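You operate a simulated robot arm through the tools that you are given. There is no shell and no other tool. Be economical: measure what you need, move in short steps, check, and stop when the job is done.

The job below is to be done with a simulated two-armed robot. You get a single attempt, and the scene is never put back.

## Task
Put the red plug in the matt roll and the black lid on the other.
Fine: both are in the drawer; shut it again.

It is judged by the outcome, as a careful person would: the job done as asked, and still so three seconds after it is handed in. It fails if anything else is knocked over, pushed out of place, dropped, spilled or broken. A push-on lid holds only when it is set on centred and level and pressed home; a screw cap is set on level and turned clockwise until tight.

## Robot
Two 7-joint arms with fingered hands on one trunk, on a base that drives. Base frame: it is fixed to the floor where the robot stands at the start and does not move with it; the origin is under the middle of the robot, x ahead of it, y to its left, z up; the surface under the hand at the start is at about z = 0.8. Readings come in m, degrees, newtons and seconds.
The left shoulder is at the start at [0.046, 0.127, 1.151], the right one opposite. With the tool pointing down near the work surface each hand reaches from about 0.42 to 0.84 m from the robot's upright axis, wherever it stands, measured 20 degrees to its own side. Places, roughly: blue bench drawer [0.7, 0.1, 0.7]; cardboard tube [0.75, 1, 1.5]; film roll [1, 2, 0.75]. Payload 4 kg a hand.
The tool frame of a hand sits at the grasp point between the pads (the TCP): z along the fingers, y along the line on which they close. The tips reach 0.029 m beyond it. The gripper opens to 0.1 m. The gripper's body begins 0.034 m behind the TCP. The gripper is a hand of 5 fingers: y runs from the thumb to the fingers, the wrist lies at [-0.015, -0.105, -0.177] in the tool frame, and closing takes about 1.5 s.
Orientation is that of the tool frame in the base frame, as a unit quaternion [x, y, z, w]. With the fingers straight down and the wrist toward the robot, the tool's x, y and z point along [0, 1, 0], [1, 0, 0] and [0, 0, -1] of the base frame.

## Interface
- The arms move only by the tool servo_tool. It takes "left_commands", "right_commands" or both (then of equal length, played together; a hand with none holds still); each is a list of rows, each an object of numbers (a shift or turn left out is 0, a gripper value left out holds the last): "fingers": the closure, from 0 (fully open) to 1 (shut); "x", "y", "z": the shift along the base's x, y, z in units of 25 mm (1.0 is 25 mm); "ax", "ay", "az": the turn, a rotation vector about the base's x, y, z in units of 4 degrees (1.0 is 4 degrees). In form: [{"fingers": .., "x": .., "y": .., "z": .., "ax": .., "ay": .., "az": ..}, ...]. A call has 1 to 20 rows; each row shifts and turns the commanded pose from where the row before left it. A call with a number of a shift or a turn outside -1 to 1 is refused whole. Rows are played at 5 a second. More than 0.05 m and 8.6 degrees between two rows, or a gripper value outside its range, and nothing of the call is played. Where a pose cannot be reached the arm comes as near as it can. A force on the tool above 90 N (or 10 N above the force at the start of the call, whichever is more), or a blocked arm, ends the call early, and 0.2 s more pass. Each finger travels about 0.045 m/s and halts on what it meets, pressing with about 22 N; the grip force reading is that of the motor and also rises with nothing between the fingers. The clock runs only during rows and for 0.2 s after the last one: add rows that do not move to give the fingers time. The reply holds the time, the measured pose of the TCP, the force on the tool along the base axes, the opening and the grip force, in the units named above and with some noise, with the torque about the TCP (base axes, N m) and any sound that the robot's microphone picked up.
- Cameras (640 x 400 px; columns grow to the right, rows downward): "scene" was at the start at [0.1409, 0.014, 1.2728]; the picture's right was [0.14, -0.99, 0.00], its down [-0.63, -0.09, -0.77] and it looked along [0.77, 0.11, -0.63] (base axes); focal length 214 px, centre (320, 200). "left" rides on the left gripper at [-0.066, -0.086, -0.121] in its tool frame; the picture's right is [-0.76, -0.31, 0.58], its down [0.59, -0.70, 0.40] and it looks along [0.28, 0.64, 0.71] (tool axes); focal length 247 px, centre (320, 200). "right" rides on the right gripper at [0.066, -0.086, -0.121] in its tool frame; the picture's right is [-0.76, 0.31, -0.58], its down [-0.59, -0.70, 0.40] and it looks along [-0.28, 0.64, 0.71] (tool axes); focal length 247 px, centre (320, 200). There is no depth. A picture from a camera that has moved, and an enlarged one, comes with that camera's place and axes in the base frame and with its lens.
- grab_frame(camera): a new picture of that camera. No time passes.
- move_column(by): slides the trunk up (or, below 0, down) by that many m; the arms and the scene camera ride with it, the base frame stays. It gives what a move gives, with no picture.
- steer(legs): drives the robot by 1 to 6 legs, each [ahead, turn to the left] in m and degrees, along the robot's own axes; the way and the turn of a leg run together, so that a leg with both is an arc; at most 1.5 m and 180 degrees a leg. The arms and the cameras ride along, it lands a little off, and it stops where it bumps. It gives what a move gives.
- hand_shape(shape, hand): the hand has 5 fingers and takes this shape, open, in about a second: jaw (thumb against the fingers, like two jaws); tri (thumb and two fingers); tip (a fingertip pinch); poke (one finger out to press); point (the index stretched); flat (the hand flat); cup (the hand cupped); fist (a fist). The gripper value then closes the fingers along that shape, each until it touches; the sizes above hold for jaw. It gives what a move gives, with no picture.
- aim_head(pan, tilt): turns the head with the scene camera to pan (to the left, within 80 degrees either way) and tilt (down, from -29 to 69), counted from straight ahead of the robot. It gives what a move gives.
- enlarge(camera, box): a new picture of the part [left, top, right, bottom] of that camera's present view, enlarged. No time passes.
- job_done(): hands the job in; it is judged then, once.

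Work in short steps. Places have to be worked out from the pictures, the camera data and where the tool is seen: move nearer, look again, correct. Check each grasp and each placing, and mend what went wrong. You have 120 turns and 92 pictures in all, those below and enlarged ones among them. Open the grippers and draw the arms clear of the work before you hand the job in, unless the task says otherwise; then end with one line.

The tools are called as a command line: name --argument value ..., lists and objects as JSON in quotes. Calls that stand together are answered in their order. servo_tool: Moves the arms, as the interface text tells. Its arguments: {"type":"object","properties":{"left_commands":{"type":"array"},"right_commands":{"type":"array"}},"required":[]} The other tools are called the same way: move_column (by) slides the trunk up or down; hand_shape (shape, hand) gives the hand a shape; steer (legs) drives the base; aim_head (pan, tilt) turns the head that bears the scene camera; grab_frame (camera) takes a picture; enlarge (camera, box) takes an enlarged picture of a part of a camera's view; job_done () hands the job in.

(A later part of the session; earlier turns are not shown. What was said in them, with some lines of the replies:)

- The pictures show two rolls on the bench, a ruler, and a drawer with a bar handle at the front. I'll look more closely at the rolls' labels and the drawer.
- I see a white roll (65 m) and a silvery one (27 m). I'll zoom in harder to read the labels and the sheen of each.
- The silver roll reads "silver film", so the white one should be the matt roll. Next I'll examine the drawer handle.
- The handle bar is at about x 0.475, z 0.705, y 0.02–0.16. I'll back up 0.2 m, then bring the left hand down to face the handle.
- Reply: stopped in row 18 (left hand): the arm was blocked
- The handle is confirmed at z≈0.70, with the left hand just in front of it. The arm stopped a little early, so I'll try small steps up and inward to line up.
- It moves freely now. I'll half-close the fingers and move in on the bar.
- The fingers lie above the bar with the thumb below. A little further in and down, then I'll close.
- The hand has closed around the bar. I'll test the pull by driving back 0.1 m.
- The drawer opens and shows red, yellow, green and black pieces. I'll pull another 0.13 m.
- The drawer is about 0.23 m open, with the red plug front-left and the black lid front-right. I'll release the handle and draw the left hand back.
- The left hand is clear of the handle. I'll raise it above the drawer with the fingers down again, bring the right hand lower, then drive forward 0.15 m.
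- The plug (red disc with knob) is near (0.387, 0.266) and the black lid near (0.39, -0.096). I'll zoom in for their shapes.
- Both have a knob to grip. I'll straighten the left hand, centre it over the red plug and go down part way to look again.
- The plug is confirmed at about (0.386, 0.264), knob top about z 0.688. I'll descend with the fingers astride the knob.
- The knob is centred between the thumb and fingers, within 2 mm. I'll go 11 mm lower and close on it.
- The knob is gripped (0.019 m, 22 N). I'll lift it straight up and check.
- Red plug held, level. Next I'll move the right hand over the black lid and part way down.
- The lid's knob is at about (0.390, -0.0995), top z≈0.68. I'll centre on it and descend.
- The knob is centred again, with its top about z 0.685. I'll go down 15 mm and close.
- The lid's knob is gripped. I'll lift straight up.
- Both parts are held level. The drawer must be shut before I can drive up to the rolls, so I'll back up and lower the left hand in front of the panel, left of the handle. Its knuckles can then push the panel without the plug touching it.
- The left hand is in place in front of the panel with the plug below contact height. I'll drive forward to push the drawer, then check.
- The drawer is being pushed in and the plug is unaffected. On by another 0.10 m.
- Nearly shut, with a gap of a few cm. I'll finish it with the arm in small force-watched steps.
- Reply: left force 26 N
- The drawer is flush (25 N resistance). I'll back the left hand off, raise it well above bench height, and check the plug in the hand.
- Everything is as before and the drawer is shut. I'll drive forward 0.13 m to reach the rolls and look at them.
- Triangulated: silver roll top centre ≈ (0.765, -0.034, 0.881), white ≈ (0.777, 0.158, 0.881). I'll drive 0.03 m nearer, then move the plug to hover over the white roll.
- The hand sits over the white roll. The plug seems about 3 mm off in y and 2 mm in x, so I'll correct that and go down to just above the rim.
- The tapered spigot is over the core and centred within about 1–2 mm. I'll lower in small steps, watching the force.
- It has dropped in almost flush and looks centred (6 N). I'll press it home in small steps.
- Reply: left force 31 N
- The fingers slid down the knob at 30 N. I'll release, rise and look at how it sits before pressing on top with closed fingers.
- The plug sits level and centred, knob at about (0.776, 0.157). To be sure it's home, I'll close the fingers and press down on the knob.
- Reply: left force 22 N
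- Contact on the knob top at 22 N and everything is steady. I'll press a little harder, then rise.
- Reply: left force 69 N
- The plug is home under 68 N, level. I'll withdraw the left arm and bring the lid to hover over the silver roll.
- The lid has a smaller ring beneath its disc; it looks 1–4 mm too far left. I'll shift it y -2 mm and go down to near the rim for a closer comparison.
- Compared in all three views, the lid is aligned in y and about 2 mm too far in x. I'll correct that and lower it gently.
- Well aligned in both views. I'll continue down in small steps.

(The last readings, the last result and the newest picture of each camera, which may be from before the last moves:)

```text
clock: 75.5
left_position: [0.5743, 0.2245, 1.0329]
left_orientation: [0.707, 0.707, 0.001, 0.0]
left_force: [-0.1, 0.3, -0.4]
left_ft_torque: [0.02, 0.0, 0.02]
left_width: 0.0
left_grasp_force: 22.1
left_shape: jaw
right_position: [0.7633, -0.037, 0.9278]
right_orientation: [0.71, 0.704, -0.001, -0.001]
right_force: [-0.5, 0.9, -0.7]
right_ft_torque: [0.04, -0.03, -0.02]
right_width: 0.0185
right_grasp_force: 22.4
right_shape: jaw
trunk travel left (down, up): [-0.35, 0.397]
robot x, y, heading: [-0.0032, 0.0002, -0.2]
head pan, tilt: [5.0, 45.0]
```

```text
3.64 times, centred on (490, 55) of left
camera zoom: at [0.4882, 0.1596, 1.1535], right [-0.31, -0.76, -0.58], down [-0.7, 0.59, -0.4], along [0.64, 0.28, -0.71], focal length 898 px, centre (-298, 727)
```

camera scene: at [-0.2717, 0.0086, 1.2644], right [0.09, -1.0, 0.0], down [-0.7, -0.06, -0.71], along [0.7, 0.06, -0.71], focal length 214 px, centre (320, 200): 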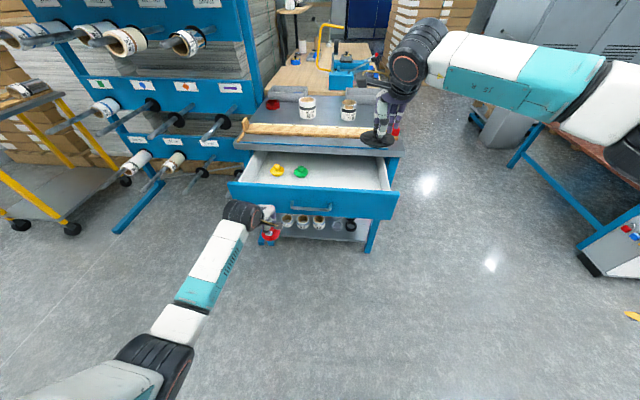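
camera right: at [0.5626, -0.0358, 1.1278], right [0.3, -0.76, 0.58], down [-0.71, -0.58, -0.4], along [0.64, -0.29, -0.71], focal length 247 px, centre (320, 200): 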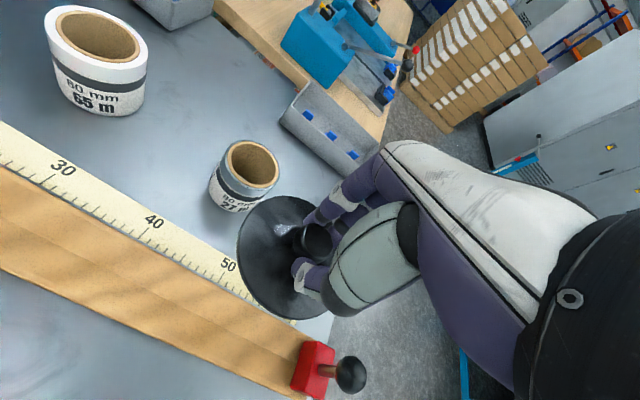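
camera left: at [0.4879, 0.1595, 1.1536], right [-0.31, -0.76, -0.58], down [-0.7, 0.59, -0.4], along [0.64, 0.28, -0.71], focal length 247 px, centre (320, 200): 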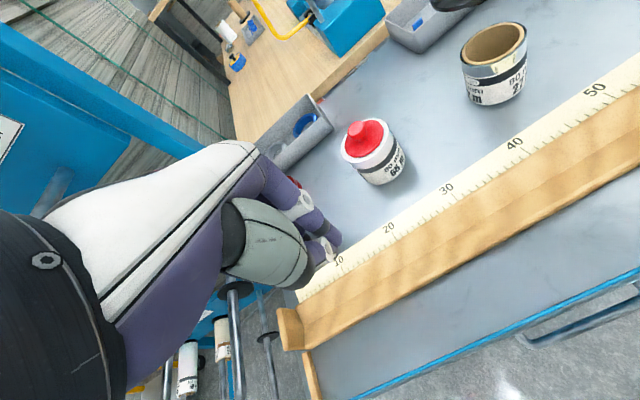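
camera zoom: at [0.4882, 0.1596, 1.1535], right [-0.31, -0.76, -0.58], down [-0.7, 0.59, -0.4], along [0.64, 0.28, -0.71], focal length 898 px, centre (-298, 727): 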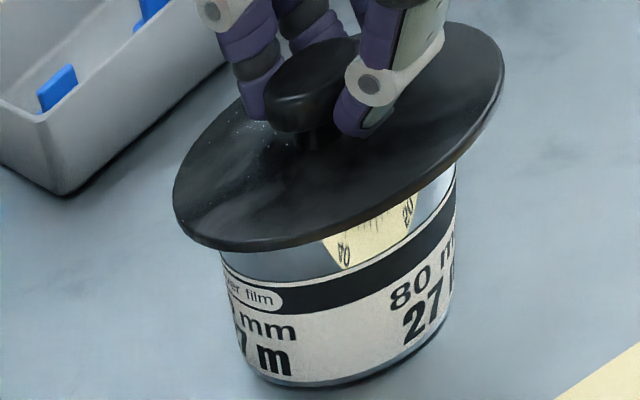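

Still no contact force, centred, with the spigot entering the core. I'll continue to contact and press.

servo_tool --right_commands '[{"z": -0.1}, {"z": -0.1}, {"z": -0.1}, {"z": -0.1}, {"z": -0.1}, {"z": -0.1}, {}]'

enlarge --camera "left" --box '[420, 0, 560, 110]'

```text
clock: 77.1
left_position: [0.5712, 0.2245, 1.0341]
left_orientation: [0.708, 0.706, 0.002, 0.002]
left_force: [0.1, 0.2, 0.4]
left_ft_torque: [0.05, 0.05, 0.03]
left_width: 0.0
left_grasp_force: 22.3
left_shape: jaw
right_position: [0.7615, -0.038, 0.9173]
right_orientation: [0.71, 0.704, 0.003, 0.002]
right_force: [-2.8, -5.2, 24.2]
right_ft_torque: [-0.08, -0.09, -0.05]
right_width: 0.02
right_grasp_force: 21.6
right_shape: jaw
trunk travel left (down, up): [-0.35, 0.397]
robot x, y, heading: [-0.0, 0.0022, 0.2]
head pan, tilt: [5.0, 45.0]
```

```text
3.64 times, centred on (490, 55) of left
camera zoom: at [0.4854, 0.1591, 1.1552], right [-0.31, -0.76, -0.58], down [-0.7, 0.59, -0.4], along [0.65, 0.28, -0.71], focal length 898 px, centre (-298, 727)
```

zoom: 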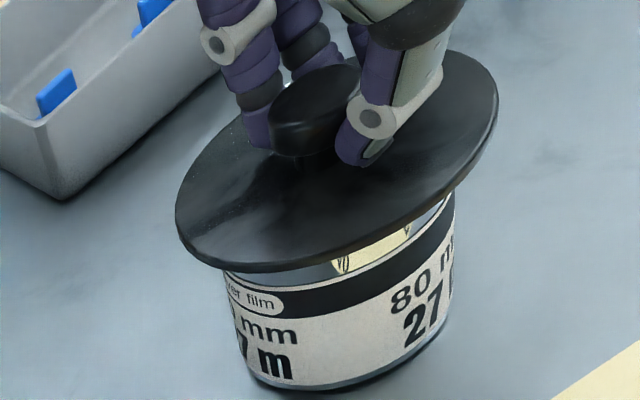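

Contact at 24 N, lid looks level. I'll release, rise, and look at how it sits.

servo_tool --right_commands '[{"z": 0.3}, {"fingers": 0.4}, {}, {}, {}, {"z": 0.5}, {"z": 0.7}, {"z": 0.7}, {}]'

enlarge --camera "left" --box '[420, 0, 560, 110]'

enlarge --camera "scene" --box '[310, 100, 390, 160]'

```text
clock: 79.1
left_position: [0.5748, 0.2248, 1.0325]
left_orientation: [0.708, 0.706, 0.001, 0.0]
left_force: [-0.1, 0.1, 0.4]
left_ft_torque: [-0.02, 0.03, 0.0]
left_width: 0.0
left_grasp_force: 21.6
left_shape: jaw
right_position: [0.7614, -0.0364, 0.9685]
right_orientation: [0.71, 0.705, -0.001, -0.001]
right_force: [-0.5, -0.3, 0.1]
right_ft_torque: [0.05, 0.05, 0.02]
right_width: 0.0597
right_grasp_force: 0.1
right_shape: jaw
trunk travel left (down, up): [-0.35, 0.397]
robot x, y, heading: [0.0002, 0.0002, -0.2]
head pan, tilt: [5.0, 45.0]
```

```text
3.64 times, centred on (490, 55) of left
camera zoom: at [0.4883, 0.1595, 1.1535], right [-0.31, -0.76, -0.58], down [-0.7, 0.59, -0.4], along [0.64, 0.28, -0.71], focal length 898 px, centre (-298, 727)
```

zoom: 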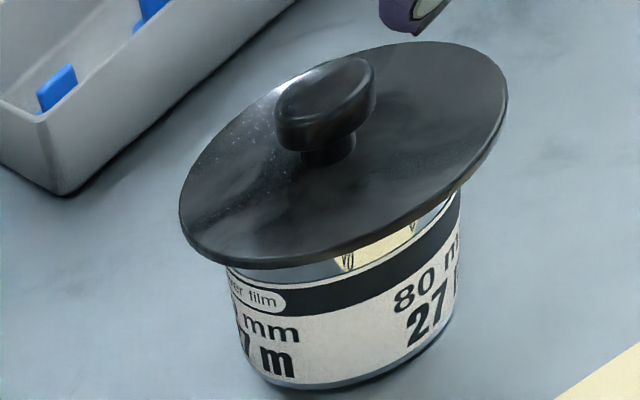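

```text
6.67 times, centred on (350, 130) of scene
camera zoom: at [0.1351, 0.0083, 1.2643], right [0.09, -1.0, 0.0], down [-0.7, -0.06, -0.71], along [0.7, 0.06, -0.71], focal length 1430 px, centre (120, 667)
```

zoom: 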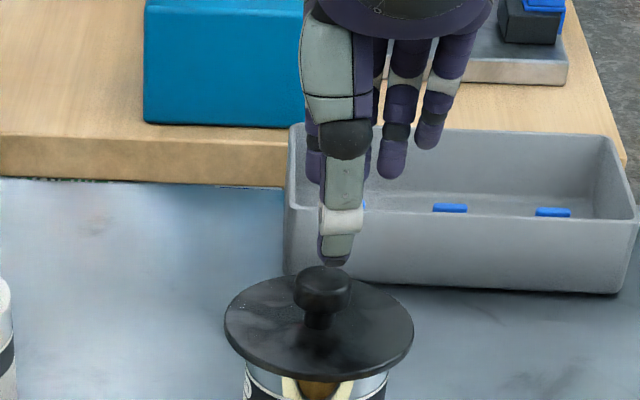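

The lid is centred and appears level. I'll press it home with closed fingers on the knob.

servo_tool --right_commands '[{"fingers": 1.0}, {}, {}, {}, {}, {}, {}, {"z": -0.5}, {"z": -0.3}, {"z": -0.2}, {"z": -0.2}, {"z": -0.2}]'

enlarge --camera "left" --box '[420, 0, 560, 110]'

```text
clock: 81.7
left_position: [0.5725, 0.2248, 1.0351]
left_orientation: [0.707, 0.707, 0.002, 0.001]
left_force: [-0.2, -1.2, -0.5]
left_ft_torque: [-0.01, 0.03, 0.0]
left_width: 0.0001
left_grasp_force: 21.8
left_shape: jaw
right_position: [0.7632, -0.038, 0.94]
right_orientation: [0.71, 0.705, 0.003, 0.003]
right_force: [0.8, -2.3, 22.3]
right_ft_torque: [-0.17, 0.0, 0.07]
right_width: 0.0001
right_grasp_force: 22.3
right_shape: jaw
trunk travel left (down, up): [-0.35, 0.397]
robot x, y, heading: [-0.0018, -0.0013, 0.0]
head pan, tilt: [5.0, 45.0]
```

```text
3.64 times, centred on (490, 55) of left
camera zoom: at [0.486, 0.1595, 1.1551], right [-0.31, -0.76, -0.58], down [-0.7, 0.59, -0.4], along [0.65, 0.28, -0.71], focal length 898 px, centre (-298, 727)
```

zoom: 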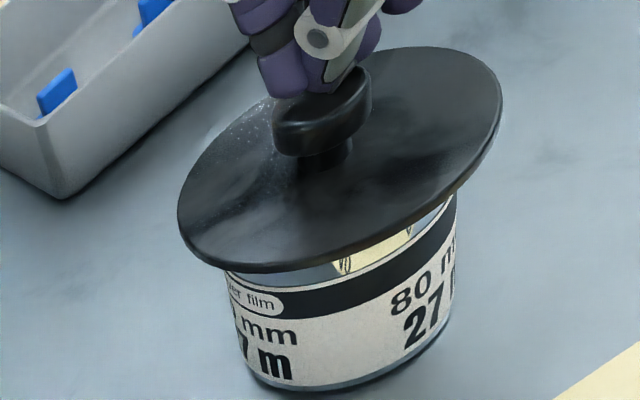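

The fingertips are on the knob at 22 N. I'll press up to about 65 N, then rise and check.

servo_tool --right_commands '[{"z": -0.2}, {"z": -0.2}, {"z": -0.2}, {"z": -0.2}, {}]'

servo_tool --right_commands '[{"z": 0.7}, {"z": 0.8}, {"z": 0.8}, {"z": 0.8}, {"z": 0.5}, {}]'

enlarge --camera "left" --box '[420, 0, 560, 110]'

enlarge --camera "scene" --box '[250, 100, 400, 200]'

```text
clock: 82.9
left_position: [0.5651, 0.2239, 1.038]
left_orientation: [0.708, 0.706, 0.003, 0.004]
left_force: [-0.5, -0.4, -0.3]
left_ft_torque: [0.01, 0.02, 0.02]
left_width: 0.0
left_grasp_force: 21.8
left_shape: jaw
right_position: [0.7609, -0.0372, 0.9387]
right_orientation: [0.71, 0.704, 0.014, 0.01]
right_force: [-10.5, -9.2, 77.5]
right_ft_torque: [-0.42, 0.34, 0.04]
right_width: 0.0
right_grasp_force: 21.7
right_shape: jaw
trunk travel left (down, up): [-0.35, 0.397]
robot x, y, heading: [-0.0031, -0.0005, -0.1]
head pan, tilt: [5.0, 45.0]
```

```text
clock: 84.3
left_position: [0.574, 0.225, 1.032]
left_orientation: [0.708, 0.706, 0.001, 0.001]
left_force: [-0.5, -0.6, 0.2]
left_ft_torque: [-0.02, 0.0, 0.04]
left_width: 0.0002
left_grasp_force: 22.0
left_shape: jaw
right_position: [0.7645, -0.0363, 1.0026]
right_orientation: [0.709, 0.705, 0.0, -0.001]
right_force: [-0.4, 0.0, 0.1]
right_ft_torque: [0.0, 0.02, 0.01]
right_width: 0.0
right_grasp_force: 22.3
right_shape: jaw
trunk travel left (down, up): [-0.35, 0.397]
robot x, y, heading: [-0.0037, 0.0006, -0.1]
head pan, tilt: [5.0, 45.0]
```

```text
3.64 times, centred on (490, 55) of left
camera zoom: at [0.4882, 0.1594, 1.1535], right [-0.31, -0.76, -0.58], down [-0.7, 0.59, -0.4], along [0.64, 0.28, -0.71], focal length 898 px, centre (-298, 727)
```

zoom: 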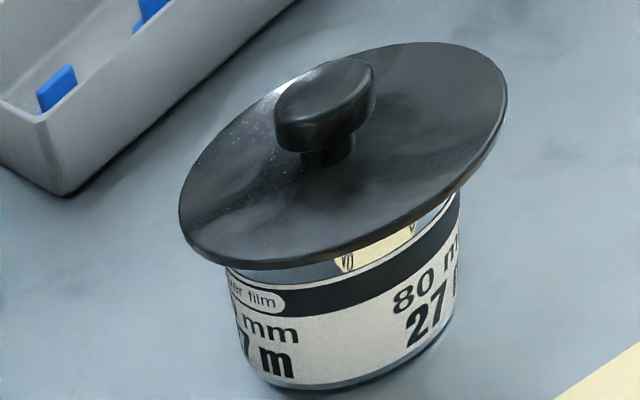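

```text
4.00 times, centred on (325, 150) of scene
camera zoom: at [0.1351, 0.0083, 1.2643], right [0.09, -1.0, 0.0], down [-0.7, -0.06, -0.71], along [0.7, 0.06, -0.71], focal length 858 px, centre (300, 400)
```

zoom: 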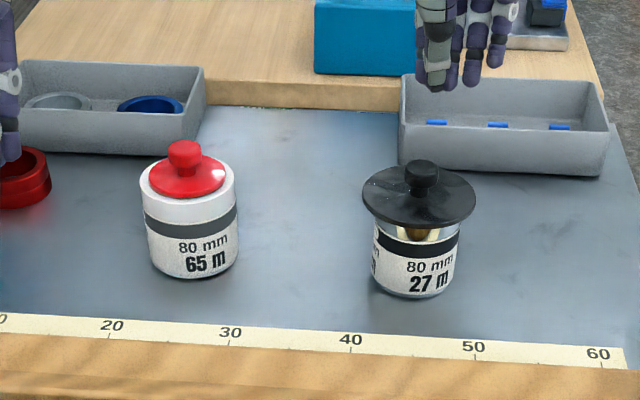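

Both are seated. I'll draw both arms up and back with the grippers open, then check the drawer.

servo_tool --right_commands '[{"z": 0.8}, {"z": 0.8}, {"x": -0.9, "y": -0.3}, {"x": -0.9, "y": -0.3}, {"x": -0.9, "y": -0.3}, {"x": -0.9, "y": -0.3}, {"x": -0.9, "y": -0.3}, {"x": -0.9, "y": -0.3}, {"x": -0.9, "y": -0.3}, {"x": -0.9, "y": -0.3}, {"fingers": 0.0}, {}, {}, {}, {}, {}]' --left_commands '[{"z": 0.8}, {"z": 0.8}, {"x": -0.6, "y": 0.4}, {"x": -0.6, "y": 0.4}, {"x": -0.6, "y": 0.4}, {"x": -0.6, "y": 0.4}, {}, {}, {}, {}, {"fingers": 0.0}, {}, {}, {}, {}, {}]'

grab_frame --camera "scene"

enlarge --camera "scene" --box '[220, 190, 420, 330]'

```text
clock: 87.7
left_position: [0.5141, 0.263, 1.072]
left_orientation: [0.708, 0.706, 0.001, 0.0]
left_force: [0.6, -0.9, 0.1]
left_ft_torque: [0.02, -0.03, -0.02]
left_width: 0.0999
left_grasp_force: 0.0
left_shape: jaw
right_position: [0.5821, -0.0957, 1.0413]
right_orientation: [0.71, 0.705, 0.0, 0.0]
right_force: [0.8, 0.3, 0.1]
right_ft_torque: [-0.02, -0.01, -0.03]
right_width: 0.0999
right_grasp_force: 0.0
right_shape: jaw
trunk travel left (down, up): [-0.35, 0.397]
robot x, y, heading: [-0.005, -0.0002, 0.1]
head pan, tilt: [5.0, 45.0]
```

```text
18 pictures are left
camera scene: at [0.135, 0.0082, 1.2644], right [0.09, -1.0, 0.0], down [-0.7, -0.06, -0.71], along [0.7, 0.06, -0.71], focal length 214 px, centre (320, 200)
```

scene: 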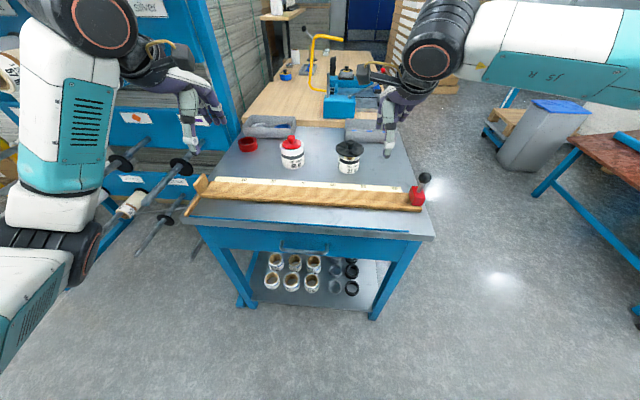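

```text
2.86 times, centred on (320, 260) of scene
camera zoom: at [0.135, 0.0082, 1.2644], right [0.09, -1.0, 0.0], down [-0.7, -0.06, -0.71], along [0.7, 0.06, -0.71], focal length 613 px, centre (320, 29)
```

zoom: 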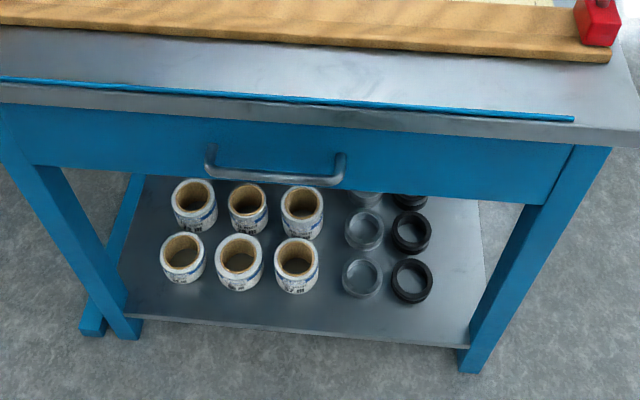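

The drawer is flush again: its handle is back at x≈0.477. The plug and lid are both seated, the arms are clear, and nothing else has moved, so I'm handing in.

job_done

```text
The job is handed in.
```

The red plug is pressed into the matt (white) roll, the black lid is pressed onto the silver roll, and the drawer is shut again.
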